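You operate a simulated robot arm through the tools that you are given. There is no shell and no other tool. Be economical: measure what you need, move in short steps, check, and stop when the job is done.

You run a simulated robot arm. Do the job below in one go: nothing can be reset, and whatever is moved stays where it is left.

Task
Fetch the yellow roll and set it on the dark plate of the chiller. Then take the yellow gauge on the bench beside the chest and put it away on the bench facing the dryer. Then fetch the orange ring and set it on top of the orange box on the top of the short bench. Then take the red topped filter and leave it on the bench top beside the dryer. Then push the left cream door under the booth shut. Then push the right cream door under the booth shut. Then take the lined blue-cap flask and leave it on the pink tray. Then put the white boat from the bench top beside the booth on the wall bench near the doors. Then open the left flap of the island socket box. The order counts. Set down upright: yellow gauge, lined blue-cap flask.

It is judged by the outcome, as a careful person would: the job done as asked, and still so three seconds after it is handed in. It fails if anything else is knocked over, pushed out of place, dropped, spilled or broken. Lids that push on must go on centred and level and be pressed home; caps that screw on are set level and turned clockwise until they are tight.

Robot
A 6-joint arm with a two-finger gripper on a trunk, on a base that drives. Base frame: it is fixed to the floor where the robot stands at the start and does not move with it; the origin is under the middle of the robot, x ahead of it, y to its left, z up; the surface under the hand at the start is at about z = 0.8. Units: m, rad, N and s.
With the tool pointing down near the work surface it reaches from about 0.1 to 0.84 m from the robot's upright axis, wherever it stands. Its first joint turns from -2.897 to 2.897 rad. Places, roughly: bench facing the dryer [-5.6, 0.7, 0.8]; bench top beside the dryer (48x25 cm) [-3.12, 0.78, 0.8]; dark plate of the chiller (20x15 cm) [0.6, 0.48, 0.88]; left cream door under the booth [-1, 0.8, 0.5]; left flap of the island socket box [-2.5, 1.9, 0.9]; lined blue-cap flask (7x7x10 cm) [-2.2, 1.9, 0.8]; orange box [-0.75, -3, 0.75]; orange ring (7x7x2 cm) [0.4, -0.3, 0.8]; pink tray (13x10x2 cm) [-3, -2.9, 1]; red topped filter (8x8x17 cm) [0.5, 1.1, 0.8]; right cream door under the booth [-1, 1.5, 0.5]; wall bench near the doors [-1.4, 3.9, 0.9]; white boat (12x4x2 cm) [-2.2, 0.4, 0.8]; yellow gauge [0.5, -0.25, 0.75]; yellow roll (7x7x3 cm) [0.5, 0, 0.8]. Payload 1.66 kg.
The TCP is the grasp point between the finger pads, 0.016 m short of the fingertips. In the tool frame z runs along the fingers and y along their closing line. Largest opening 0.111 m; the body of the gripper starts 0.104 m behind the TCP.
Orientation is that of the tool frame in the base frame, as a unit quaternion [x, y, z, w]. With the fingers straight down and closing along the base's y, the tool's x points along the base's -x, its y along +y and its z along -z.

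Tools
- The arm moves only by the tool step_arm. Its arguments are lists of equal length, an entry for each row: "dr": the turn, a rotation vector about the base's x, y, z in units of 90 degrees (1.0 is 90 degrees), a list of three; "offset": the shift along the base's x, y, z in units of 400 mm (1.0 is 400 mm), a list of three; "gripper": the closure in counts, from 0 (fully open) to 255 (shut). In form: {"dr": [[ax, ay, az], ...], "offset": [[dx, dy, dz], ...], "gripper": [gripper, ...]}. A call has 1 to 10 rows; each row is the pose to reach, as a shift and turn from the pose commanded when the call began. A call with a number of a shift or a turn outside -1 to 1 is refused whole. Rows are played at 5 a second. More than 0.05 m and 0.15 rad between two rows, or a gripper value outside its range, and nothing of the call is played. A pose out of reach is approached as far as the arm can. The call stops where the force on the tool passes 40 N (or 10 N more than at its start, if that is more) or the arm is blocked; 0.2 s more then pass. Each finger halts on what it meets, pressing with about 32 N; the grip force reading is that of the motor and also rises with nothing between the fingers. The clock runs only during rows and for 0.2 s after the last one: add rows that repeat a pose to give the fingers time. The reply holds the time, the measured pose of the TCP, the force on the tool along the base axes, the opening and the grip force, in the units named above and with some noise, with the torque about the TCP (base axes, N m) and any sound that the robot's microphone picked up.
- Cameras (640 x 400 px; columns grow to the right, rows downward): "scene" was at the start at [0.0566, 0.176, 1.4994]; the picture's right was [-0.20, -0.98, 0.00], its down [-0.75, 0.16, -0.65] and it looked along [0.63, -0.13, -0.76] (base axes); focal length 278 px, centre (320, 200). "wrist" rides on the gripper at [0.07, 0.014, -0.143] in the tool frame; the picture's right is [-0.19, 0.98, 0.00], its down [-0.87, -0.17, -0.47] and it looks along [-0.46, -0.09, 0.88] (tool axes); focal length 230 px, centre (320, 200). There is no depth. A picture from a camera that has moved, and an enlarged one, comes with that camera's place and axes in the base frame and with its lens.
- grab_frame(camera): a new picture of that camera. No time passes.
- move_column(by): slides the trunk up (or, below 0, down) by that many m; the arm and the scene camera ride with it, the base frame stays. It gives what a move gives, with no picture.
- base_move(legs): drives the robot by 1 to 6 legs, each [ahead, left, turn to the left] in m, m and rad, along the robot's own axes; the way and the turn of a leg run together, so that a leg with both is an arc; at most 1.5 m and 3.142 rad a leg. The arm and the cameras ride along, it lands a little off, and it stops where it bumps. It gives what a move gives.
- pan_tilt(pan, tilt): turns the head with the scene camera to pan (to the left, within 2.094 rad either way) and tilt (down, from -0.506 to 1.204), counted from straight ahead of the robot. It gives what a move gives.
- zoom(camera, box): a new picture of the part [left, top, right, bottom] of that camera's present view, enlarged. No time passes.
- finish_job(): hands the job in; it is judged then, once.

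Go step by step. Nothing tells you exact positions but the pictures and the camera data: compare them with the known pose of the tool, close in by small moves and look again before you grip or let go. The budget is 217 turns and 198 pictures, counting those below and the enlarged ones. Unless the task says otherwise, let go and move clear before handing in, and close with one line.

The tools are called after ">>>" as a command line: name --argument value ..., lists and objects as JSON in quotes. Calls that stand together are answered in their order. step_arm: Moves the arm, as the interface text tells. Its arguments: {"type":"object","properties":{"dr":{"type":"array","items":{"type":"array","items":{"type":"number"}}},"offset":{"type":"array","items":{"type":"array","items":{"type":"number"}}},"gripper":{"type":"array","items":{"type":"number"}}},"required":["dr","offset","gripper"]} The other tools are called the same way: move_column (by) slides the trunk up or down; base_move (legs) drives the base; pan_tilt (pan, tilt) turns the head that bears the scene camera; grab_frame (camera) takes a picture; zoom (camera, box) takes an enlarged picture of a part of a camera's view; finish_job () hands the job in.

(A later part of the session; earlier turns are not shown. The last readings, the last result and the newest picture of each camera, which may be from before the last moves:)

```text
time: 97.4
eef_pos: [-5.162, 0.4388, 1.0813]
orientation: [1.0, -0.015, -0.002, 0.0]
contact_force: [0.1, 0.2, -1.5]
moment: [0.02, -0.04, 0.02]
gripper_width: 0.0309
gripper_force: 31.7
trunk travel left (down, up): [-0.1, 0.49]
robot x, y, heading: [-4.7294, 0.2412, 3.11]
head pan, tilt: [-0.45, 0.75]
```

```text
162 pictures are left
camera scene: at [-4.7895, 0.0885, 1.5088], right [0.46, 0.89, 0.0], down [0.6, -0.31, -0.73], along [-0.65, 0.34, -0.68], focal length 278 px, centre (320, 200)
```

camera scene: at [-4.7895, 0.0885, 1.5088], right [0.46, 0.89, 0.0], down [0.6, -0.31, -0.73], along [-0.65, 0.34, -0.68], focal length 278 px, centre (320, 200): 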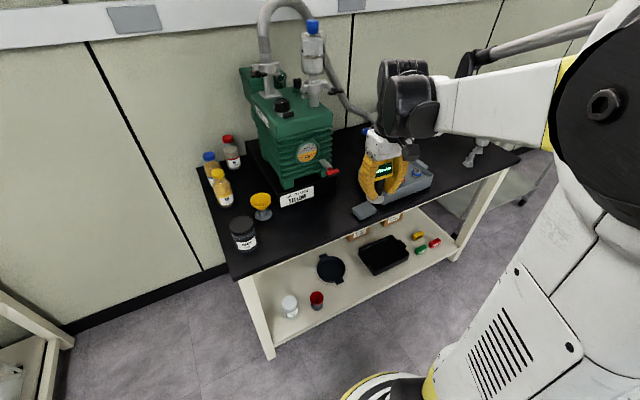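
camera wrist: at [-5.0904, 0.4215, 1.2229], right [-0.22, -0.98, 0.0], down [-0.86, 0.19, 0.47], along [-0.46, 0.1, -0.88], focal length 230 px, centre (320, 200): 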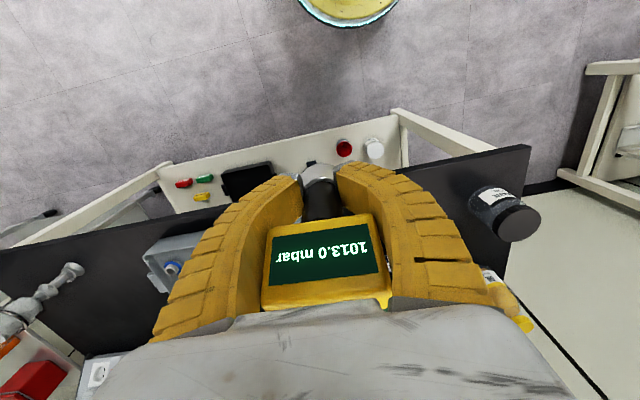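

>>> zoom --camera "scene" --box '[240, 120, 400, 220]'

```text
4.00 times, centred on (320, 170) of scene
camera zoom: at [-4.7895, 0.0885, 1.5088], right [0.46, 0.89, 0.0], down [0.6, -0.31, -0.73], along [-0.65, 0.34, -0.68], focal length 1113 px, centre (320, 320)
```

zoom: 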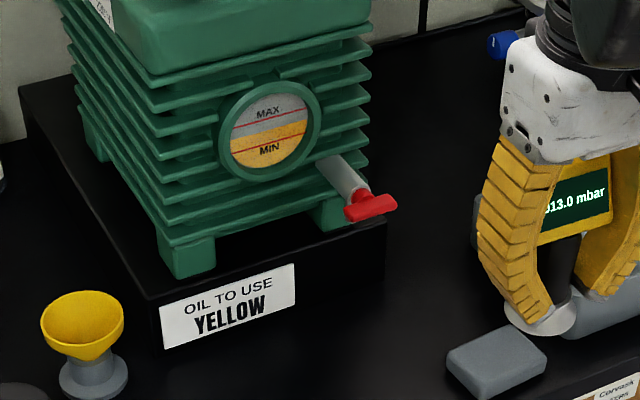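

The gauge had landed on the pump's red drain tap, which looks undamaged. The open bench in front of the stand, near (-5.355, 0.42), is free, so I'll go there.

>>> step_arm --dr '[[0, 0, 0], [0, 0, 0], [0, 0, 0], [0, 0, 0], [0, 0, 0], [0, 0, 0], [0, 0, 0], [0, 0, 0]]' --offset '[[-0.1, -0.02, 0], [-0.2, -0.04, 0], [-0.3, -0.05, 0], [-0.4, -0.05, 0], [-0.48, -0.05, -0.06], [-0.48, -0.05, -0.16], [-0.48, -0.05, -0.28], [-0.48, -0.05, -0.4]]' --gripper '[220, 220, 220, 220, 220, 220, 220, 220]'

>>> grab_frame --camera "wrist"

>>> zoom --camera "scene" --box '[240, 120, 440, 245]'

```text
time: 99.2
eef_pos: [-5.3516, 0.4187, 0.9208]
orientation: [1.0, -0.015, -0.001, 0.001]
contact_force: [-0.3, -0.2, -1.6]
moment: [-0.02, 0.02, -0.01]
gripper_width: 0.0303
gripper_force: 31.7
trunk travel left (down, up): [-0.1, 0.49]
robot x, y, heading: [-4.7287, 0.2366, 3.113]
head pan, tilt: [-0.45, 0.75]
```

```text
160 pictures are left
camera wrist: at [-5.2825, 0.402, 1.0621], right [-0.22, -0.98, 0.0], down [-0.86, 0.19, 0.47], along [-0.46, 0.1, -0.88], focal length 230 px, centre (320, 200)
```

wrist: 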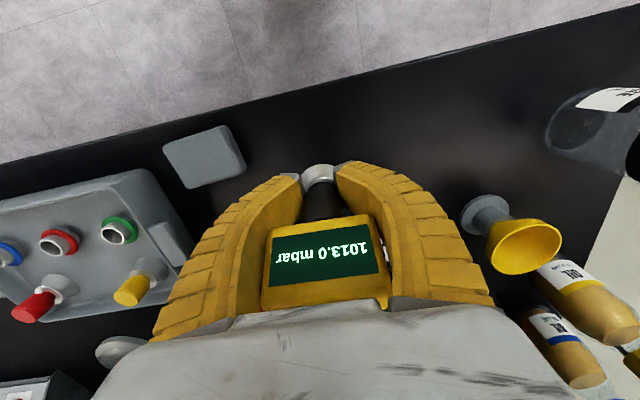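

```text
3.20 times, centred on (340, 182) of scene
camera zoom: at [-4.79, 0.0887, 1.5087], right [0.46, 0.89, 0.0], down [0.61, -0.32, -0.73], along [-0.65, 0.34, -0.68], focal length 890 px, centre (256, 256)
```

zoom: 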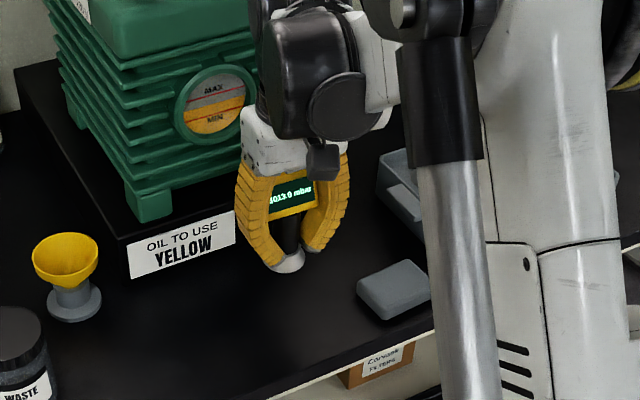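

Clear below. I'll descend, with the last part slow.

>>> step_arm --dr '[[0, 0, 0], [0, 0, 0], [0, 0, 0], [0, 0, 0], [0, 0, 0]]' --offset '[[0, 0, -0.08], [0, 0, -0.15], [0, 0, -0.18], [0, 0, -0.2], [0, 0, -0.21]]' --gripper '[220, 220, 220, 220, 220]'

>>> zoom --camera "scene" --box '[280, 170, 400, 245]'

```text
time: 100.4
eef_pos: [-5.3516, 0.4183, 0.838]
orientation: [1.0, -0.015, -0.001, -0.001]
contact_force: [-0.5, -0.1, -2.3]
moment: [0.03, -0.07, 0.02]
gripper_width: 0.0305
gripper_force: 31.9
trunk travel left (down, up): [-0.1, 0.49]
robot x, y, heading: [-4.7334, 0.2347, 3.107]
head pan, tilt: [-0.45, 0.75]
```

```text
5.33 times, centred on (340, 208) of scene
camera zoom: at [-4.7895, 0.0886, 1.5088], right [0.46, 0.89, 0.0], down [0.6, -0.32, -0.73], along [-0.65, 0.34, -0.68], focal length 1484 px, centre (213, 160)
```

zoom: 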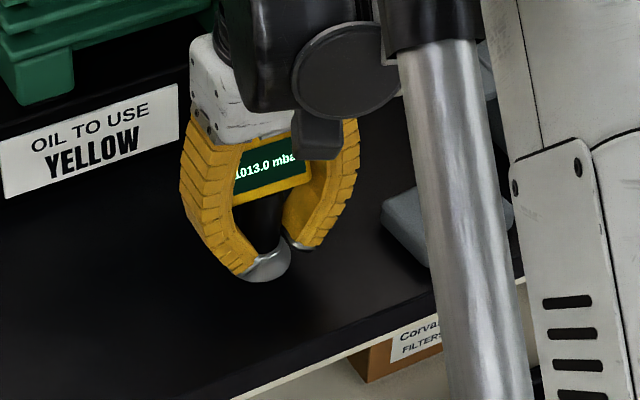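

>>> step_arm --dr '[[0, 0, 0], [0, 0, 0], [0, 0, 0], [0, 0, 0], [0, 0, 0]]' --offset '[[0, 0, -0.007], [0, 0, -0.014], [0, 0, -0.021], [0, 0, -0.028], [0, 0, -0.028]]' --gripper '[220, 220, 220, 220, 220]'

```text
time: 101.6
eef_pos: [-5.3518, 0.4184, 0.8283]
orientation: [1.0, -0.015, -0.002, -0.001]
contact_force: [1.4, 0.1, 20.1]
moment: [0.01, 0.17, 0.03]
gripper_width: 0.0309
gripper_force: 32.5
trunk travel left (down, up): [-0.1, 0.49]
robot x, y, heading: [-4.7295, 0.2398, 3.115]
head pan, tilt: [-0.45, 0.75]
```

It has made contact. I'll release slowly, then lift straight up.

>>> step_arm --dr '[[0, 0, 0], [0, 0, 0], [0, 0, 0], [0, 0, 0], [0, 0, 0], [0, 0, 0], [0, 0, 0], [0, 0, 0]]' --offset '[[0, 0, 0.002], [0, 0, 0.003], [0, 0, 0.003], [0, 0, 0.003], [0, 0, 0.003], [0, 0, 0.003], [0, 0, 0.003], [0, 0, 0.003]]' --gripper '[190, 175, 150, 100, 50, 0, 0, 0]'

>>> grab_frame --camera "wrist"

>>> zoom --camera "scene" --box '[280, 170, 400, 245]'

```text
time: 103.4
eef_pos: [-5.3523, 0.4179, 0.8274]
orientation: [1.0, -0.015, -0.002, 0.0]
contact_force: [0.2, 0.0, -1.1]
moment: [0.01, -0.03, 0.04]
gripper_width: 0.111
gripper_force: 0.0
trunk travel left (down, up): [-0.1, 0.49]
robot x, y, heading: [-4.7284, 0.2381, 3.114]
head pan, tilt: [-0.45, 0.75]
```

```text
157 pictures are left
camera wrist: at [-5.2817, 0.4016, 0.9691], right [-0.22, -0.98, 0.0], down [-0.86, 0.19, 0.47], along [-0.46, 0.1, -0.88], focal length 230 px, centre (320, 200)
```

wrist: 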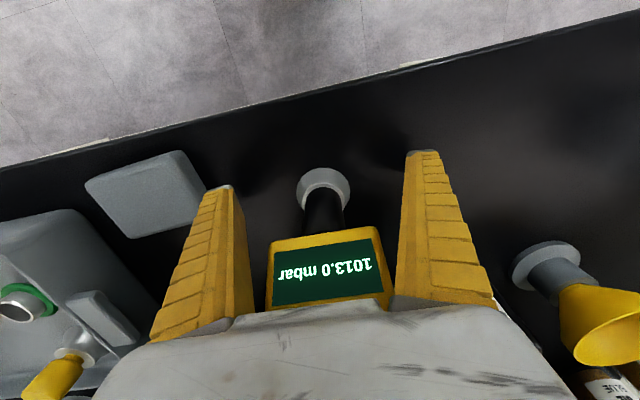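

```text
5.33 times, centred on (340, 208) of scene
camera zoom: at [-4.7893, 0.0885, 1.5088], right [0.46, 0.89, 0.0], down [0.6, -0.32, -0.73], along [-0.65, 0.34, -0.68], focal length 1484 px, centre (213, 160)
```

zoom: 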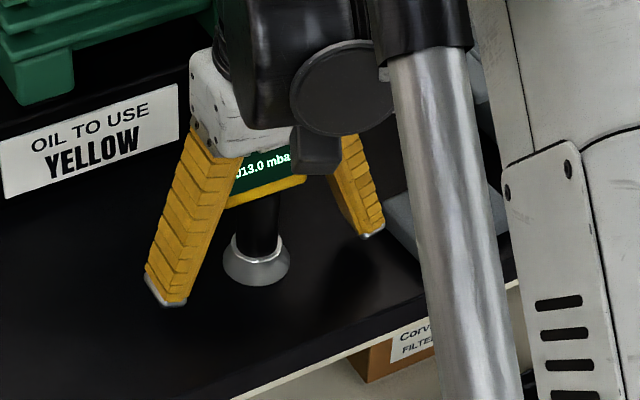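

The gauge stands upright and free. I'll lift straight up and retract.

>>> step_arm --dr '[[0, 0, 0], [0, 0, 0], [0, 0, 0], [0, 0, 0], [0, 0, 0], [0, 0, 0], [0, 0, 0], [0, 0, 0], [0, 0, 0], [0, 0, 0]]' --offset '[[0, 0, 0.04], [0, 0, 0.12], [0, 0, 0.24], [0, 0, 0.36], [0, 0, 0.48], [0, 0, 0.6], [0.1, -0.05, 0.64], [0.2, -0.1, 0.64], [0.3, -0.15, 0.64], [0.4, -0.2, 0.64]]' --gripper '[0, 0, 0, 0, 0, 0, 0, 0, 0, 0]'

>>> grab_frame --camera "scene"

>>> zoom --camera "scene" --box '[240, 120, 440, 245]'

```text
time: 105.6
eef_pos: [-5.1917, 0.3393, 1.0838]
orientation: [1.0, -0.015, -0.002, -0.001]
contact_force: [-0.1, -0.3, -0.2]
moment: [0.01, 0.03, -0.01]
gripper_width: 0.1107
gripper_force: 0.1
trunk travel left (down, up): [-0.1, 0.49]
robot x, y, heading: [-4.733, 0.2398, 3.111]
head pan, tilt: [-0.45, 0.75]
```

```text
155 pictures are left
camera scene: at [-4.7884, 0.0883, 1.5089], right [0.46, 0.89, 0.0], down [0.6, -0.32, -0.73], along [-0.65, 0.34, -0.68], focal length 278 px, centre (320, 200)
```

scene: 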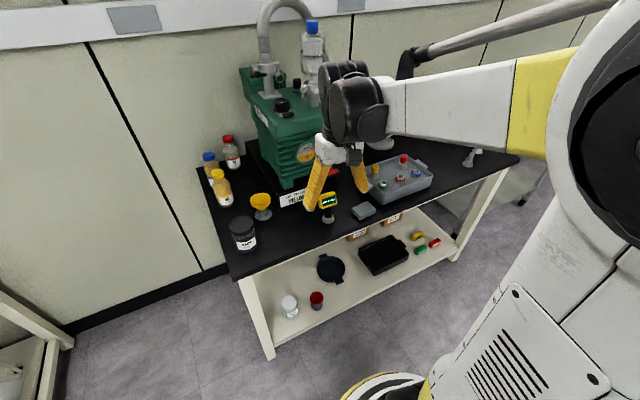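

```text
3.20 times, centred on (340, 182) of scene
camera zoom: at [-4.7884, 0.0883, 1.5089], right [0.46, 0.89, 0.0], down [0.6, -0.32, -0.73], along [-0.65, 0.34, -0.68], focal length 890 px, centre (256, 256)
```

zoom: 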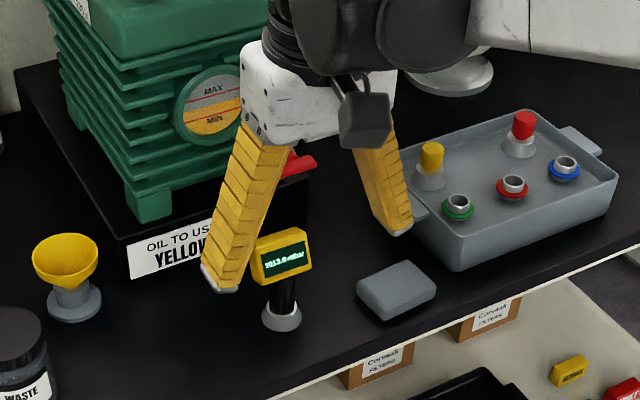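

The gauge stands upright on the bench. Next is the orange ring, so I'll drive back round the island.

>>> base_move --legs '[[0, 1.2, 0.03], [0, 1.1, 0], [-1.5, 0, 0], [-1.5, 0, 0], [-0.4, 0, 0], [0, 0, -2.1]]'

>>> pan_tilt --pan 0 --tilt 0.5

>>> grab_frame --camera "scene"

```text
time: 138.1
eef_pos: [-1.0379, -1.7441, 1.0829]
orientation: [-0.498, 0.867, 0.001, 0.001]
contact_force: [-0.4, -0.8, 0.7]
moment: [0.01, -0.02, 0.0]
gripper_width: 0.1108
gripper_force: 0.0
trunk travel left (down, up): [-0.1, 0.49]
robot x, y, heading: [-1.3426, -2.097, 1.045]
head pan, tilt: [-0.45, 0.75]
```

```text
time: 139.0
eef_pos: [-1.0363, -1.7436, 1.0845]
orientation: [-0.497, 0.868, 0.001, 0.002]
contact_force: [0.2, -0.3, -0.8]
moment: [-0.01, -0.01, -0.01]
gripper_width: 0.111
gripper_force: 0.1
trunk travel left (down, up): [-0.1, 0.49]
robot x, y, heading: [-1.3424, -2.1022, 1.042]
head pan, tilt: [0.0, 0.499]
```

```text
153 pictures are left
camera scene: at [-1.4718, -1.9421, 1.5307], right [0.86, -0.51, 0.0], down [-0.24, -0.41, -0.88], along [0.44, 0.76, -0.48], focal length 278 px, centre (320, 200)
```

scene: 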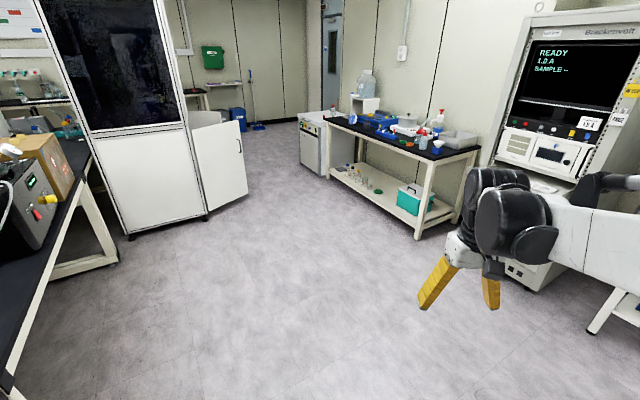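

>>> base_move --legs '[[1.5, 0, 0], [0.5, 0, 0], [0, 0, -1.042], [0.3, 0.05, 0]]'

>>> grab_frame --camera "wrist"

>>> pan_tilt --pan 0.0 --tilt 0.9

>>> grab_frame --camera "scene"

```text
time: 153.2
eef_pos: [0.4203, -0.4406, 1.0841]
orientation: [0.006, 1.0, 0.0, 0.002]
contact_force: [0.6, -0.6, 0.1]
moment: [0.03, 0.01, 0.0]
gripper_width: 0.1106
gripper_force: 0.1
trunk travel left (down, up): [-0.1, 0.49]
robot x, y, heading: [-0.0415, -0.3458, -0.017]
head pan, tilt: [0.0, 0.499]
```

```text
152 pictures are left
camera wrist: at [0.3509, -0.4256, 1.2257], right [0.2, 0.98, 0.0], down [0.86, -0.18, 0.47], along [0.46, -0.1, -0.88], focal length 230 px, centre (320, 200)
```

wrist: 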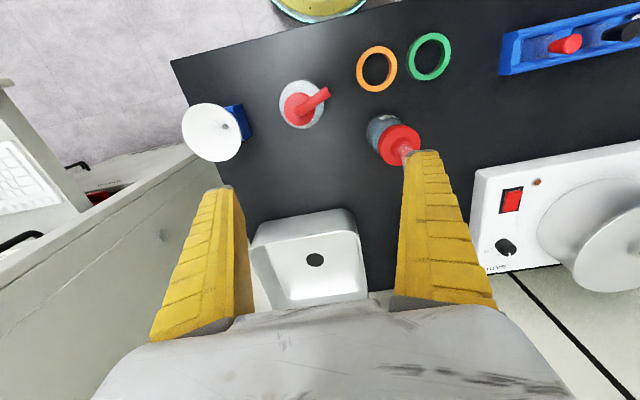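

```text
time: 154.1
eef_pos: [0.42, -0.4399, 1.084]
orientation: [0.007, 1.0, 0.0, 0.002]
contact_force: [0.0, -0.3, -0.4]
moment: [0.03, -0.01, -0.01]
gripper_width: 0.1111
gripper_force: 0.0
trunk travel left (down, up): [-0.1, 0.49]
robot x, y, heading: [-0.0449, -0.3451, -0.014]
head pan, tilt: [0.0, 0.901]
```

```text
151 pictures are left
camera scene: at [0.0165, -0.1556, 1.497], right [-0.02, -1.0, 0.0], down [-0.78, 0.01, -0.62], along [0.62, -0.01, -0.78], focal length 278 px, centre (320, 200)
```

scene: 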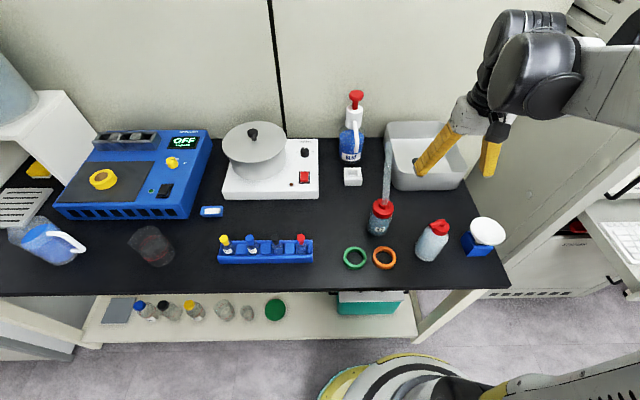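

The orange ring is at (0.357, -0.337) with the green ring beside it, so I'll turn the hand -90° to grip along x, keeping the camera over the green ring.

>>> step_arm --dr '[[0, 0, -0.09], [0, 0, -0.18], [0, 0, -0.27], [0, 0, -0.36], [0, 0, -0.45], [0, 0, -0.54], [0, 0, -0.63], [0, 0, -0.72], [0, 0, -0.81], [0, 0, -0.9]]' --offset '[[-0.03, 0.05, 0], [-0.06, 0.1, 0], [-0.09, 0.15, 0], [-0.12, 0.2, 0], [-0.1575, 0.2575, 0], [-0.1575, 0.2575, 0], [-0.1575, 0.2575, -0.06], [-0.1575, 0.2575, -0.12], [-0.1575, 0.2575, -0.18], [-0.1575, 0.2575, -0.24]]' --gripper '[0, 0, 0, 0, 0, 0, 0, 0, 0, 0]'

>>> step_arm --dr '[[0, 0, -0.09], [0, 0, -0.09], [0, 0, -0.09]]' --offset '[[0, 0, -0.05], [0, 0, -0.12], [0, 0, -0.12]]' --gripper '[0, 0, 0]'

>>> grab_frame --camera "wrist"

>>> grab_frame --camera "scene"

```text
time: 156.3
eef_pos: [0.3585, -0.3368, 0.9889]
orientation: [0.656, 0.754, -0.002, 0.001]
contact_force: [-0.3, 0.5, 1.1]
moment: [0.0, -0.03, -0.04]
gripper_width: 0.1107
gripper_force: 0.0
trunk travel left (down, up): [-0.1, 0.49]
robot x, y, heading: [-0.0413, -0.3477, -0.012]
head pan, tilt: [0.0, 0.901]
```

```text
time: 157.1
eef_pos: [0.3555, -0.3377, 0.9398]
orientation: [0.707, 0.707, -0.001, 0.001]
contact_force: [-0.1, 0.3, 0.4]
moment: [0.02, 0.01, 0.01]
gripper_width: 0.1107
gripper_force: 0.1
trunk travel left (down, up): [-0.1, 0.49]
robot x, y, heading: [-0.042, -0.3484, -0.016]
head pan, tilt: [0.0, 0.901]
```

```text
150 pictures are left
camera wrist: at [0.3706, -0.2668, 1.0815], right [0.98, -0.19, 0.0], down [-0.17, -0.86, 0.47], along [-0.09, -0.47, -0.88], focal length 230 px, centre (320, 200)
```

wrist: 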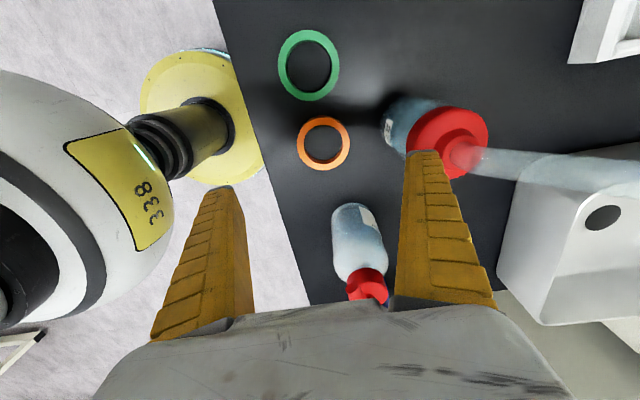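

```text
149 pictures are left
camera scene: at [0.0165, -0.1556, 1.4969], right [-0.02, -1.0, 0.0], down [-0.78, 0.01, -0.62], along [0.62, -0.01, -0.78], focal length 278 px, centre (320, 200)
```

scene: 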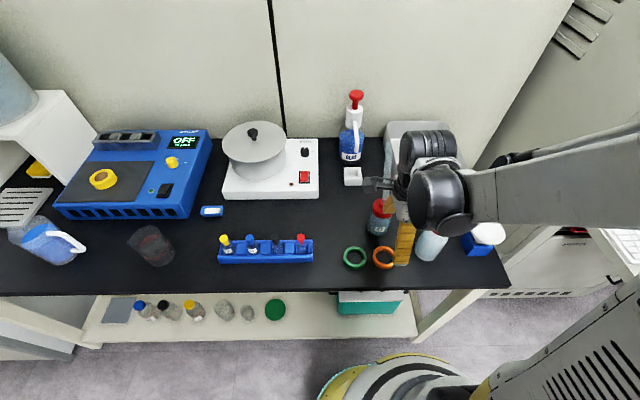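

The ring is centred at (0.361, -0.336). I'll pre-close to about 85 mm to clear the wash bottle, then descend and grip.

>>> step_arm --dr '[[0, 0, 0], [0, 0, 0], [0, 0, 0], [0, 0, 0], [0, 0, 0], [0, 0, 0], [0, 0, 0], [0, 0, 0]]' --offset '[[0.014, 0.004, -0.02], [0.014, 0.004, -0.12], [0.014, 0.004, -0.22], [0.014, 0.004, -0.28], [0.014, 0.004, -0.307], [0.014, 0.004, -0.307], [0.014, 0.004, -0.307], [0.014, 0.004, -0.307]]' --gripper '[60, 60, 60, 60, 60, 150, 220, 220]'

>>> grab_frame --camera "wrist"

```text
time: 158.9
eef_pos: [0.3709, -0.3343, 0.8295]
orientation: [0.707, 0.707, -0.002, 0.002]
contact_force: [-0.4, -0.5, 0.4]
moment: [0.0, 0.01, 0.0]
gripper_width: 0.0182
gripper_force: 2.2
out of reach, approached as far as the arm can: row 4, 5, 6, 7, 8
trunk travel left (down, up): [-0.1, 0.49]
robot x, y, heading: [-0.0409, -0.3474, -0.016]
head pan, tilt: [0.0, 0.901]
```

```text
148 pictures are left
camera wrist: at [0.385, -0.2651, 0.9712], right [0.98, -0.19, 0.0], down [-0.17, -0.86, 0.47], along [-0.09, -0.47, -0.88], focal length 230 px, centre (320, 200)
```

wrist: 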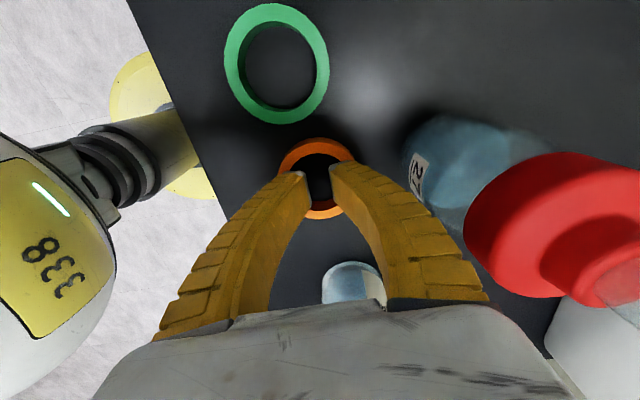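

The arm ran out of reach this close in, and the fingers closed just above the ring. I'll lift, open, and back the base up a little before retrying.

>>> step_arm --dr '[[0, 0, 0], [0, 0, 0], [0, 0, 0], [0, 0, 0], [0, 0, 0]]' --offset '[[0, 0, 0.05], [0, 0, 0.15], [0, 0, 0.27], [0, 0, 0.39], [0, 0, 0.4]]' --gripper '[220, 220, 220, 150, 60]'

>>> base_move --legs '[[-0.18, 0, 0.015]]'

>>> step_arm --dr '[[0, 0, 0], [0, 0, 0], [0, 0, 0], [0, 0, 0], [0, 0, 0]]' --offset '[[0.1, 0, 0], [0.2, 0, 0], [0.3, 0, 0], [0.4, 0, 0], [0.43, 0, 0]]' --gripper '[60, 60, 60, 60, 60]'

>>> grab_frame --camera "wrist"

```text
time: 160.1
eef_pos: [0.3712, -0.3354, 0.9903]
orientation: [0.706, 0.708, -0.001, 0.001]
contact_force: [0.3, 0.4, -0.7]
moment: [-0.03, -0.02, 0.01]
gripper_width: 0.0862
gripper_force: 0.7
trunk travel left (down, up): [-0.1, 0.49]
robot x, y, heading: [-0.0465, -0.343, -0.017]
head pan, tilt: [0.0, 0.901]
```

```text
time: 161.6
eef_pos: [0.193, -0.3272, 0.9899]
orientation: [0.701, 0.713, -0.002, 0.001]
contact_force: [-0.9, -0.2, -0.4]
moment: [-0.03, -0.02, 0.02]
gripper_width: 0.0862
gripper_force: 1.1
trunk travel left (down, up): [-0.1, 0.49]
robot x, y, heading: [-0.2192, -0.34, 0.003]
head pan, tilt: [0.0, 0.901]
```

```text
time: 162.8
eef_pos: [0.3648, -0.328, 0.9886]
orientation: [0.702, 0.712, -0.002, 0.001]
contact_force: [-0.2, 0.3, -0.8]
moment: [0.0, 0.05, -0.03]
gripper_width: 0.0858
gripper_force: 0.6
trunk travel left (down, up): [-0.1, 0.49]
robot x, y, heading: [-0.2205, -0.3446, -0.001]
head pan, tilt: [0.0, 0.901]
```

```text
147 pictures are left
camera wrist: at [0.378, -0.2574, 1.1305], right [0.98, -0.17, 0.0], down [-0.15, -0.87, 0.47], along [-0.08, -0.47, -0.88], focal length 230 px, centre (320, 200)
```

wrist: 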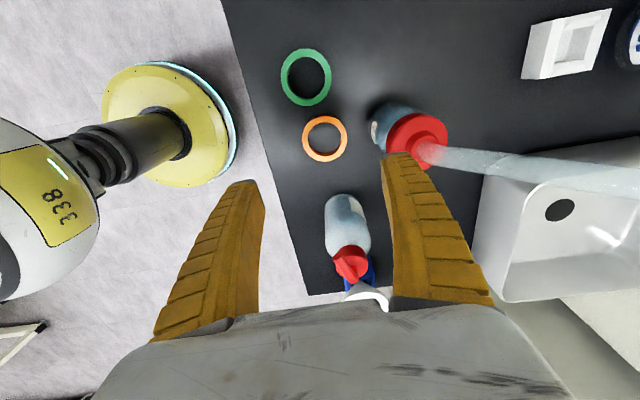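

>>> step_arm --dr '[[0, 0, 0], [0, 0, 0], [0, 0, 0], [0, 0, 0]]' --offset '[[0.015, -0.0125, -0.08], [0.015, -0.0125, -0.2], [0.015, -0.0125, -0.32], [0.015, -0.0125, -0.36]]' --gripper '[60, 60, 60, 60]'

>>> grab_frame --camera "wrist"

```text
time: 163.8
eef_pos: [0.3708, -0.3329, 0.845]
orientation: [0.702, 0.712, 0.0, 0.001]
contact_force: [-0.3, 0.5, 0.2]
moment: [0.0, 0.01, 0.0]
gripper_width: 0.0862
gripper_force: 1.0
trunk travel left (down, up): [-0.1, 0.49]
robot x, y, heading: [-0.2221, -0.343, -0.001]
head pan, tilt: [0.0, 0.901]
```

```text
146 pictures are left
camera wrist: at [0.3838, -0.2627, 0.9866], right [0.98, -0.17, 0.0], down [-0.15, -0.87, 0.47], along [-0.08, -0.47, -0.88], focal length 230 px, centre (320, 200)
```

wrist: 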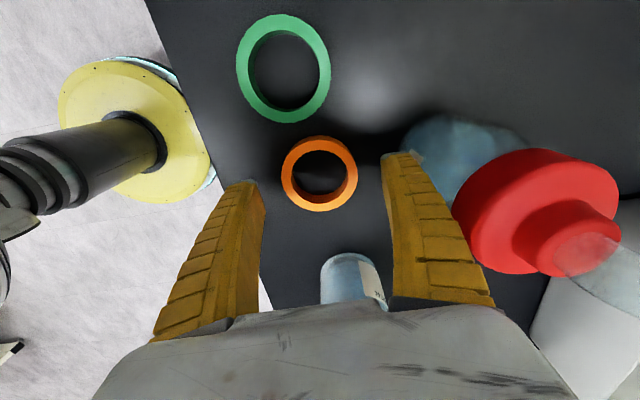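

Well centred. I'll descend to the bench and close.

>>> step_arm --dr '[[0, 0, 0], [0, 0, 0], [0, 0, 0], [0, 0, 0], [0, 0, 0], [0, 0, 0]]' --offset '[[0, 0, -0.04], [0, 0, -0.07], [0, 0, -0.07], [0, 0, -0.07], [0, 0, -0.07], [0, 0, -0.07]]' --gripper '[60, 60, 60, 120, 170, 170]'

>>> grab_frame --camera "wrist"

```text
time: 165.2
eef_pos: [0.3714, -0.3328, 0.8168]
orientation: [0.701, 0.713, -0.001, 0.001]
contact_force: [1.0, -0.4, -0.5]
moment: [0.01, -0.01, 0.01]
gripper_width: 0.0547
gripper_force: 31.8
trunk travel left (down, up): [-0.1, 0.49]
robot x, y, heading: [-0.2211, -0.3435, -0.001]
head pan, tilt: [0.0, 0.901]
```

```text
145 pictures are left
camera wrist: at [0.3839, -0.2625, 0.9587], right [0.98, -0.17, 0.0], down [-0.15, -0.87, 0.47], along [-0.08, -0.47, -0.88], focal length 230 px, centre (320, 200)
```

wrist: 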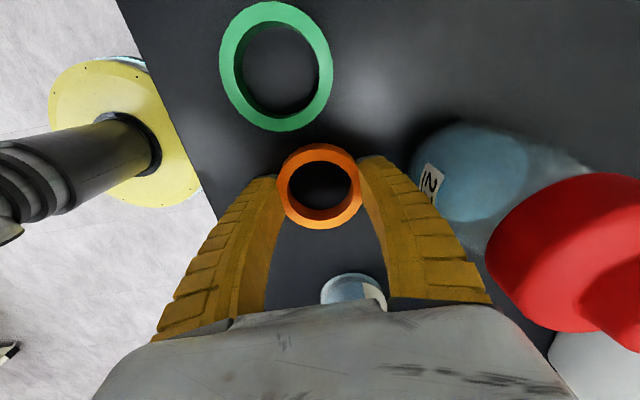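

The ring is held. I'll lift it, retract, and drive to the short bench.

>>> step_arm --dr '[[0, 0, 0], [0, 0, 0], [0, 0, 0], [0, 0, 0], [0, 0, 0], [0, 0, 0], [0, 0, 0], [0, 0, 0], [0, 0, 0]]' --offset '[[0, 0, 0.06], [0, 0, 0.17], [0, 0, 0.29], [0, 0, 0.41], [0, 0, 0.53], [0, 0, 0.65], [-0.1, 0, 0.65], [-0.2, 0, 0.65], [-0.3, 0, 0.65]]' --gripper '[170, 170, 170, 170, 170, 170, 170, 170, 170]'

>>> base_move --legs '[[-0.5, 0, 0], [0, 0, -1.57], [1.45, 0, 0]]'

>>> pan_tilt --pan 0.0 --tilt 0.6

>>> grab_frame --camera "scene"

```text
time: 167.2
eef_pos: [0.2499, -0.3328, 1.078]
orientation: [0.702, 0.712, -0.001, 0.001]
contact_force: [-0.2, -0.3, -0.5]
moment: [0.01, 0.04, 0.0]
gripper_width: 0.0543
gripper_force: 32.3
trunk travel left (down, up): [-0.1, 0.49]
robot x, y, heading: [-0.223, -0.346, -0.001]
head pan, tilt: [0.0, 0.901]
```

```text
time: 180.8
eef_pos: [-0.7094, -2.2643, 1.077]
orientation: [1.0, 0.009, -0.001, 0.0]
contact_force: [0.2, 0.4, -0.3]
moment: [-0.06, -0.01, -0.03]
gripper_width: 0.0539
gripper_force: 31.7
trunk travel left (down, up): [-0.1, 0.49]
robot x, y, heading: [-0.7218, -1.7903, -1.568]
head pan, tilt: [0.0, 0.901]
```

```text
time: 181.6
eef_pos: [-0.7089, -2.2644, 1.0782]
orientation: [1.0, 0.009, -0.001, -0.001]
contact_force: [0.3, 0.2, -0.6]
moment: [-0.01, -0.01, -0.03]
gripper_width: 0.0541
gripper_force: 31.8
trunk travel left (down, up): [-0.1, 0.49]
robot x, y, heading: [-0.7187, -1.7954, -1.569]
head pan, tilt: [0.0, 0.6]
```

```text
144 pictures are left
camera scene: at [-0.5307, -1.858, 1.5216], right [-1.0, 0.0, 0.0], down [0.0, 0.57, -0.82], along [0.0, -0.82, -0.57], focal length 278 px, centre (320, 200)
```

scene: 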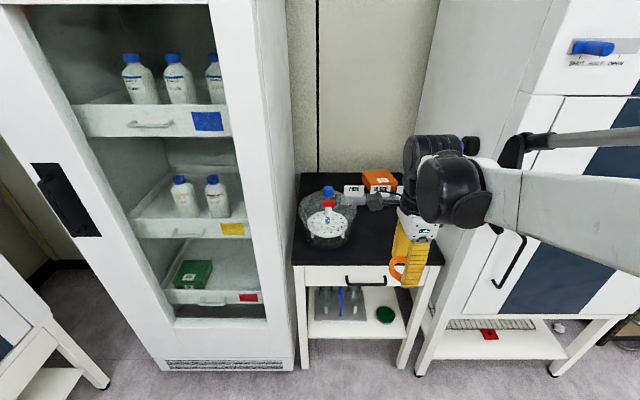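

The orange box is at about (-0.82, -3.02) at the back of the short bench. I'll drive closer.

>>> base_move --legs '[[0.43, -0.03, 0]]'

>>> pan_tilt --pan -0.1 --tilt 0.8

>>> grab_frame --camera "scene"

>>> grab_frame --camera "wrist"

```text
time: 184.2
eef_pos: [-0.742, -2.6965, 1.0783]
orientation: [1.0, 0.006, -0.002, -0.001]
contact_force: [-0.6, 0.6, -0.4]
moment: [0.01, -0.02, 0.01]
gripper_width: 0.0541
gripper_force: 32.3
trunk travel left (down, up): [-0.1, 0.49]
robot x, y, heading: [-0.7543, -2.2255, -1.577]
head pan, tilt: [0.0, 0.6]
```

```text
time: 184.9
eef_pos: [-0.7416, -2.6958, 1.0778]
orientation: [1.0, 0.006, -0.002, -0.001]
contact_force: [-0.5, -0.1, 0.1]
moment: [0.01, -0.03, 0.06]
gripper_width: 0.0537
gripper_force: 32.5
trunk travel left (down, up): [-0.1, 0.49]
robot x, y, heading: [-0.7509, -2.2195, -1.577]
head pan, tilt: [-0.099, 0.799]
```

```text
143 pictures are left
camera scene: at [-0.5695, -2.2832, 1.5048], right [-0.99, 0.1, 0.0], down [0.07, 0.71, -0.7], along [-0.07, -0.69, -0.72], focal length 278 px, centre (320, 200)
```

scene: 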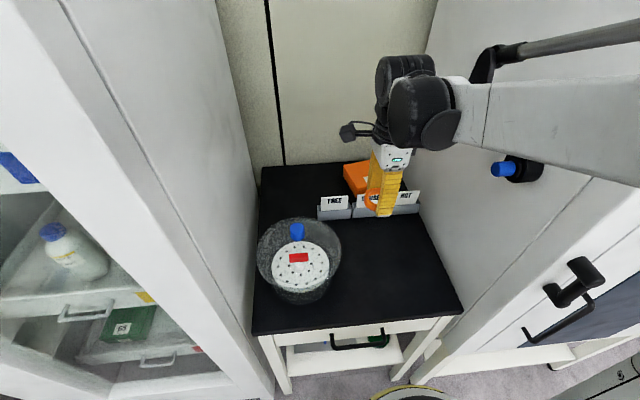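

```text
142 pictures are left
camera wrist: at [-0.6709, -2.7098, 1.2195], right [-0.18, -0.98, 0.0], down [-0.87, 0.16, 0.47], along [-0.47, 0.08, -0.88], focal length 230 px, centre (320, 200)
```

wrist: 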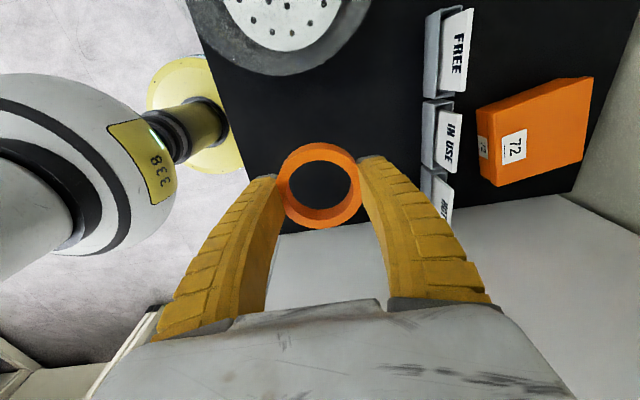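

The ring is held. I'll extend toward the box and watch the clearance to the incubator.

>>> step_arm --dr '[[0, 0, 0], [0, 0, 0], [0, 0, 0], [0, 0, 0], [0, 0, 0]]' --offset '[[-0.02, -0.11, 0], [-0.05, -0.22, 0], [-0.08, -0.33, 0], [-0.11, -0.44, 0], [-0.14, -0.55, 0]]' --gripper '[170, 170, 170, 170, 170]'

>>> grab_frame --camera "scene"

>>> grab_frame --camera "wrist"

```text
time: 186.2
eef_pos: [-0.7976, -2.9179, 1.0783]
orientation: [1.0, 0.006, -0.002, -0.002]
contact_force: [0.8, -0.4, -0.1]
moment: [0.04, -0.03, -0.01]
gripper_width: 0.054
gripper_force: 32.0
trunk travel left (down, up): [-0.1, 0.49]
robot x, y, heading: [-0.7508, -2.2232, -1.576]
head pan, tilt: [-0.099, 0.799]
```

```text
141 pictures are left
camera scene: at [-0.5698, -2.2839, 1.5047], right [-0.99, 0.1, 0.0], down [0.07, 0.71, -0.7], along [-0.07, -0.69, -0.72], focal length 278 px, centre (320, 200)
```

scene: 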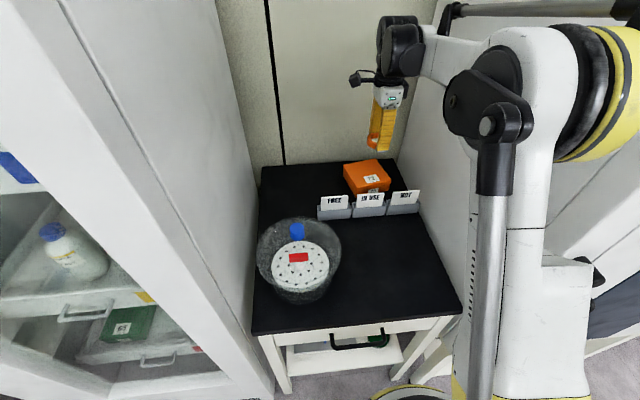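

```text
140 pictures are left
camera wrist: at [-0.7271, -2.9312, 1.219], right [-0.18, -0.98, 0.0], down [-0.87, 0.16, 0.47], along [-0.47, 0.08, -0.88], focal length 230 px, centre (320, 200)
```

wrist: 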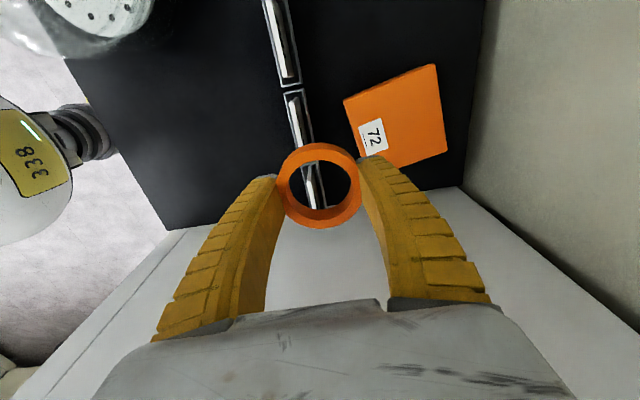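

The box top is centred near (-0.817, -3.05), about z 0.81. I'll move over it and partly lower.

>>> step_arm --dr '[[0, 0, 0], [0, 0, 0], [0, 0, 0], [0, 0, 0], [0, 0, 0], [0, 0, 0], [0, 0, 0]]' --offset '[[-0.02, -0.1, 0], [-0.03, -0.2, 0], [-0.0435, -0.285, 0], [-0.0435, -0.285, -0.12], [-0.0435, -0.285, -0.24], [-0.0435, -0.285, -0.36], [-0.0435, -0.285, -0.46]]' --gripper '[170, 170, 170, 170, 170, 170, 170]'

>>> grab_frame --camera "scene"

>>> grab_frame --camera "wrist"

```text
time: 187.8
eef_pos: [-0.8151, -3.0321, 0.8941]
orientation: [1.0, 0.007, -0.002, 0.001]
contact_force: [0.7, 0.1, -0.3]
moment: [-0.01, 0.03, 0.0]
gripper_width: 0.0538
gripper_force: 32.3
trunk travel left (down, up): [-0.1, 0.49]
robot x, y, heading: [-0.7522, -2.2282, -1.573]
head pan, tilt: [-0.099, 0.799]
```

```text
139 pictures are left
camera scene: at [-0.5695, -2.2834, 1.5048], right [-0.99, 0.1, 0.0], down [0.07, 0.71, -0.7], along [-0.07, -0.69, -0.72], focal length 278 px, centre (320, 200)
```

scene: 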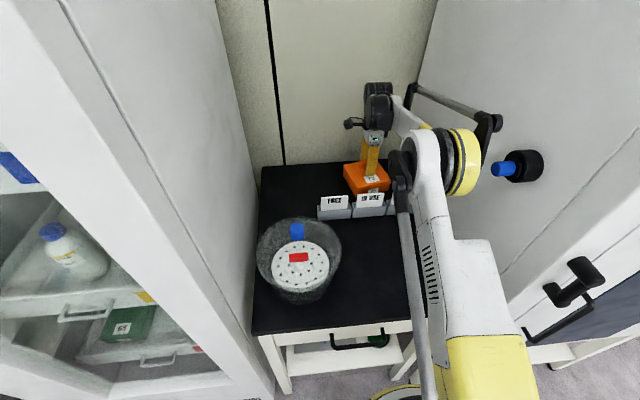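

```text
138 pictures are left
camera wrist: at [-0.7439, -3.0448, 1.0357], right [-0.18, -0.98, 0.0], down [-0.87, 0.16, 0.47], along [-0.47, 0.08, -0.88], focal length 230 px, centre (320, 200)
```

wrist: 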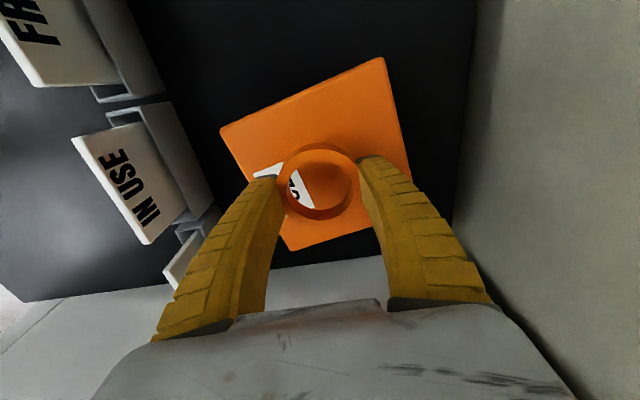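

The ring is over the middle of the box. I'll lower slowly.

>>> step_arm --dr '[[0, 0, 0], [0, 0, 0], [0, 0, 0], [0, 0, 0], [0, 0, 0], [0, 0, 0], [0, 0, 0]]' --offset '[[0, 0, -0.08], [0, 0, -0.12], [0, 0, -0.13], [0, 0, -0.14], [0, 0, -0.15], [0, 0, -0.16], [0, 0, -0.16]]' --gripper '[170, 170, 170, 170, 170, 170, 170]'

```text
time: 188.2
eef_pos: [-0.8139, -3.0301, 0.8708]
orientation: [1.0, 0.006, -0.002, 0.0]
contact_force: [0.8, 2.2, 13.4]
moment: [0.1, -0.04, -0.03]
gripper_width: 0.0546
gripper_force: 31.5
trunk travel left (down, up): [-0.1, 0.49]
robot x, y, heading: [-0.7536, -2.224, -1.57]
head pan, tilt: [-0.099, 0.799]
stopped in row 2: the force on the tool passed its limit at 82 N (the readings are from after the stop); the commanded pose is now the measured one
```

It touched the box top at about z = 0.855. I'll check the picture before releasing.

>>> grab_frame --camera "wrist"

>>> zoom --camera "scene" --box '[300, 120, 460, 220]'

```text
137 pictures are left
camera wrist: at [-0.7439, -3.0439, 1.0121], right [-0.18, -0.98, 0.0], down [-0.87, 0.16, 0.47], along [-0.47, 0.08, -0.88], focal length 230 px, centre (320, 200)
```

wrist: 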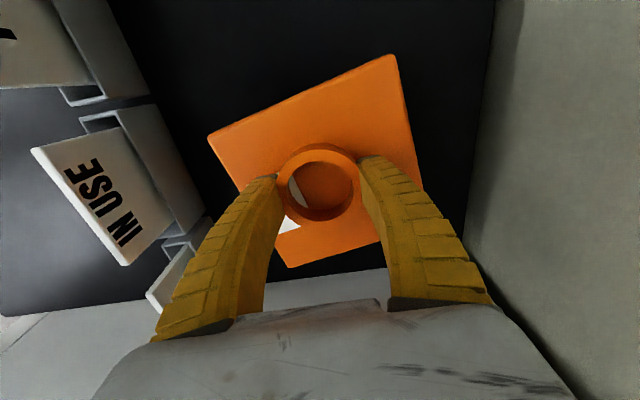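

```text
4.00 times, centred on (380, 170) of scene
camera zoom: at [-0.5694, -2.2816, 1.505], right [-0.99, 0.1, 0.0], down [0.07, 0.71, -0.7], along [-0.07, -0.69, -0.72], focal length 1113 px, centre (80, 320)
```

zoom: 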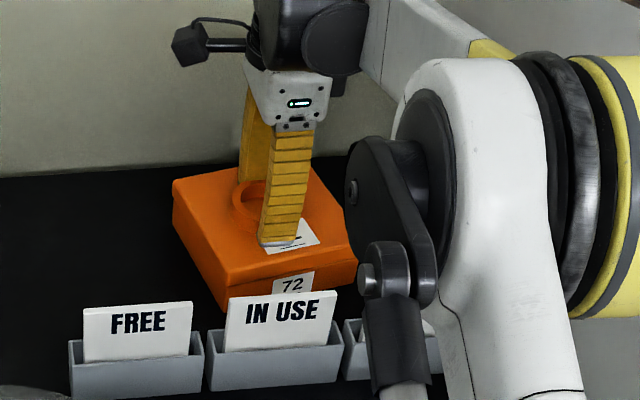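

The ring sits flat on the box. I'll release and retract the same way I came.

>>> step_arm --dr '[[0, 0, 0], [0, 0, 0], [0, 0, 0], [0, 0, 0], [0, 0, 0], [0, 0, 0], [0, 0, 0], [0, 0, 0], [0, 0, 0]]' --offset '[[0, 0, 0.003], [0, 0, 0.003], [0, 0, 0.003], [0, 0, 0.003], [0, 0, 0.06], [0, 0, 0.16], [0, 0, 0.28], [0, 0, 0.4], [0, 0, 0.5]]' --gripper '[150, 110, 60, 40, 40, 40, 40, 40, 40]'

>>> grab_frame --camera "wrist"

>>> step_arm --dr '[[0, 0, 0], [0, 0, 0], [0, 0, 0], [0, 0, 0], [0, 0, 0], [0, 0, 0], [0, 0, 0], [0, 0, 0]]' --offset '[[0.02, 0.12, 0], [0.04, 0.24, 0], [0.06, 0.36, 0], [0.08, 0.48, 0], [0.1, 0.6, 0], [0.12, 0.72, 0], [0.14, 0.84, 0], [0.15, 0.94, 0]]' --gripper '[0, 0, 0, 0, 0, 0, 0, 0]'

>>> zoom --camera "scene" --box '[300, 120, 460, 220]'

```text
time: 190.2
eef_pos: [-0.8152, -3.0315, 1.0697]
orientation: [1.0, 0.006, -0.002, -0.001]
contact_force: [0.0, -0.4, -0.4]
moment: [0.01, -0.02, 0.01]
gripper_width: 0.0945
gripper_force: 0.3
trunk travel left (down, up): [-0.1, 0.49]
robot x, y, heading: [-0.7535, -2.2203, -1.577]
head pan, tilt: [-0.099, 0.799]
```

```text
135 pictures are left
camera wrist: at [-0.7442, -3.0434, 1.2107], right [-0.18, -0.98, 0.0], down [-0.87, 0.16, 0.47], along [-0.47, 0.08, -0.88], focal length 230 px, centre (320, 200)
```

wrist: 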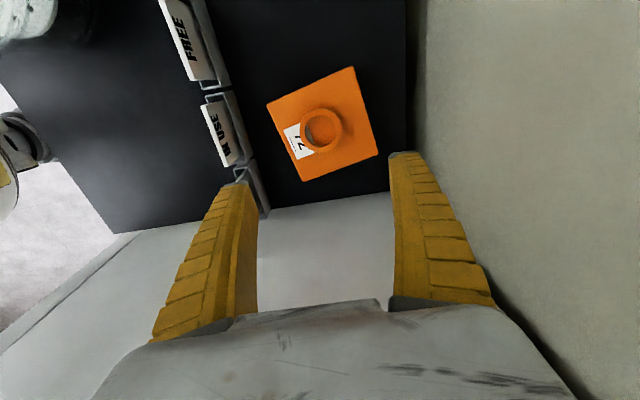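

```text
time: 192.0
eef_pos: [-0.7534, -2.6557, 1.069]
orientation: [1.0, 0.006, -0.002, 0.0]
contact_force: [-0.7, 0.6, -0.4]
moment: [-0.03, -0.02, -0.01]
gripper_width: 0.1113
gripper_force: 0.2
trunk travel left (down, up): [-0.1, 0.49]
robot x, y, heading: [-0.754, -2.2232, -1.574]
head pan, tilt: [-0.099, 0.799]
```

```text
4.00 times, centred on (380, 170) of scene
camera zoom: at [-0.5695, -2.2825, 1.5049], right [-0.99, 0.1, 0.0], down [0.07, 0.71, -0.7], along [-0.07, -0.69, -0.72], focal length 1113 px, centre (80, 320)
```

zoom: 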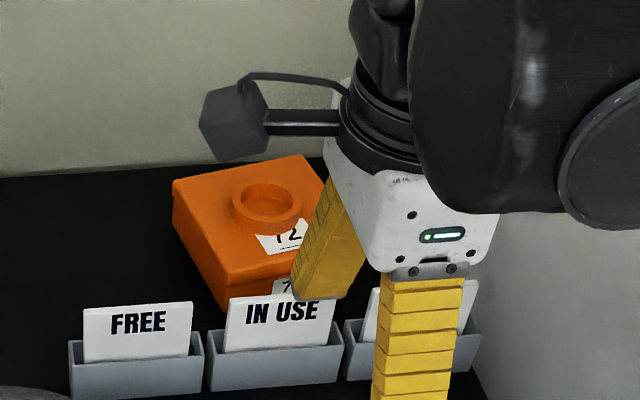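

The ring is on the box. Next is the red-topped filter on the white chest, so I'll drive to face the chest at about (-0.3, 1.1).

>>> base_move --legs '[[-1.3, 0, 0], [0, 0, 1.574], [0.45, 1.0, 0], [0, 1.0, 0]]'

>>> pan_tilt --pan 0.0 --tilt 0.7

>>> grab_frame --camera "scene"

>>> grab_frame --camera "wrist"

```text
time: 212.3
eef_pos: [0.1173, 1.0746, 1.069]
orientation: [0.699, 0.715, -0.001, 0.0]
contact_force: [-0.6, -0.4, 0.1]
moment: [0.02, 0.0, 0.03]
gripper_width: 0.111
gripper_force: 0.0
trunk travel left (down, up): [-0.1, 0.49]
robot x, y, heading: [-0.3173, 1.0716, 0.005]
head pan, tilt: [-0.099, 0.799]
```

```text
time: 213.0
eef_pos: [0.1171, 1.0751, 1.0699]
orientation: [0.698, 0.716, -0.001, 0.002]
contact_force: [-0.2, -0.6, -0.2]
moment: [-0.03, -0.03, -0.02]
gripper_width: 0.1109
gripper_force: 0.1
trunk travel left (down, up): [-0.1, 0.49]
robot x, y, heading: [-0.3172, 1.0724, 0.01]
head pan, tilt: [0.0, 0.7]
```

```text
133 pictures are left
camera scene: at [-0.2512, 1.2634, 1.513], right [0.01, -1.0, 0.0], down [-0.64, 0.0, -0.76], along [0.76, 0.01, -0.64], focal length 278 px, centre (320, 200)
```

scene: 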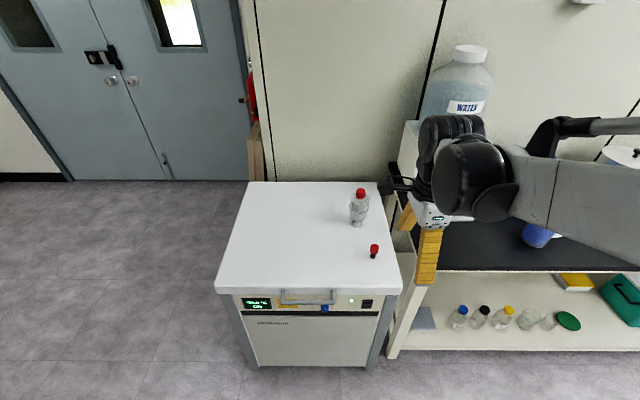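

```text
132 pictures are left
camera wrist: at [0.1292, 1.1442, 1.2108], right [0.99, -0.17, 0.0], down [-0.15, -0.87, 0.47], along [-0.08, -0.47, -0.88], focal length 230 px, centre (320, 200)
```

wrist: 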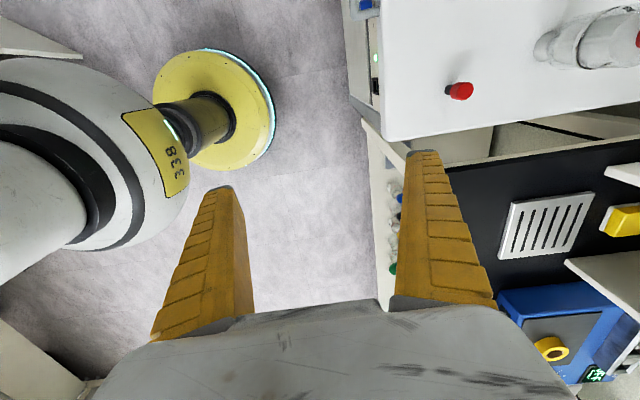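

>>> zoom --camera "scene" --box '[300, 170, 420, 275]'

>>> zoom --camera "wrist" --box '[420, 0, 640, 137]'

```text
3.81 times, centred on (360, 222) of scene
camera zoom: at [-0.2512, 1.2634, 1.513], right [0.01, -1.0, 0.0], down [-0.64, 0.0, -0.76], along [0.76, 0.01, -0.64], focal length 1060 px, centre (168, 114)
```

zoom: 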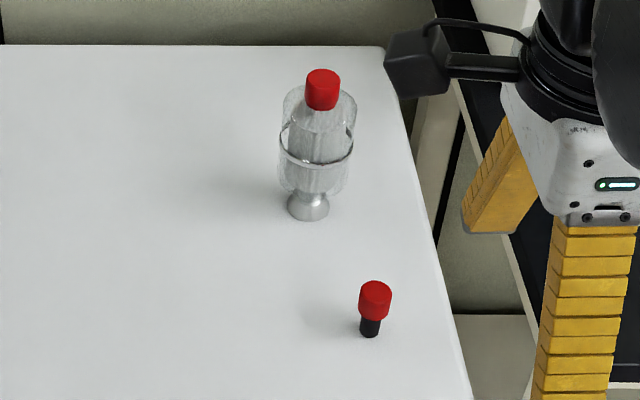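

```text
2.91 times, centred on (530, 68) of wrist
camera zoom: at [0.1292, 1.1442, 1.2108], right [0.99, -0.17, 0.0], down [-0.15, -0.87, 0.47], along [-0.08, -0.47, -0.88], focal length 669 px, centre (-291, 582)
```

zoom: 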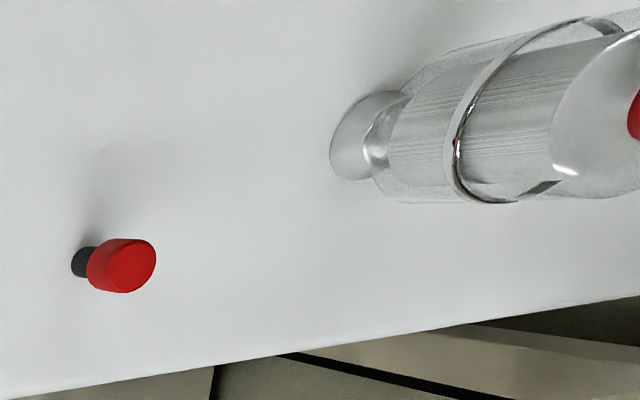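

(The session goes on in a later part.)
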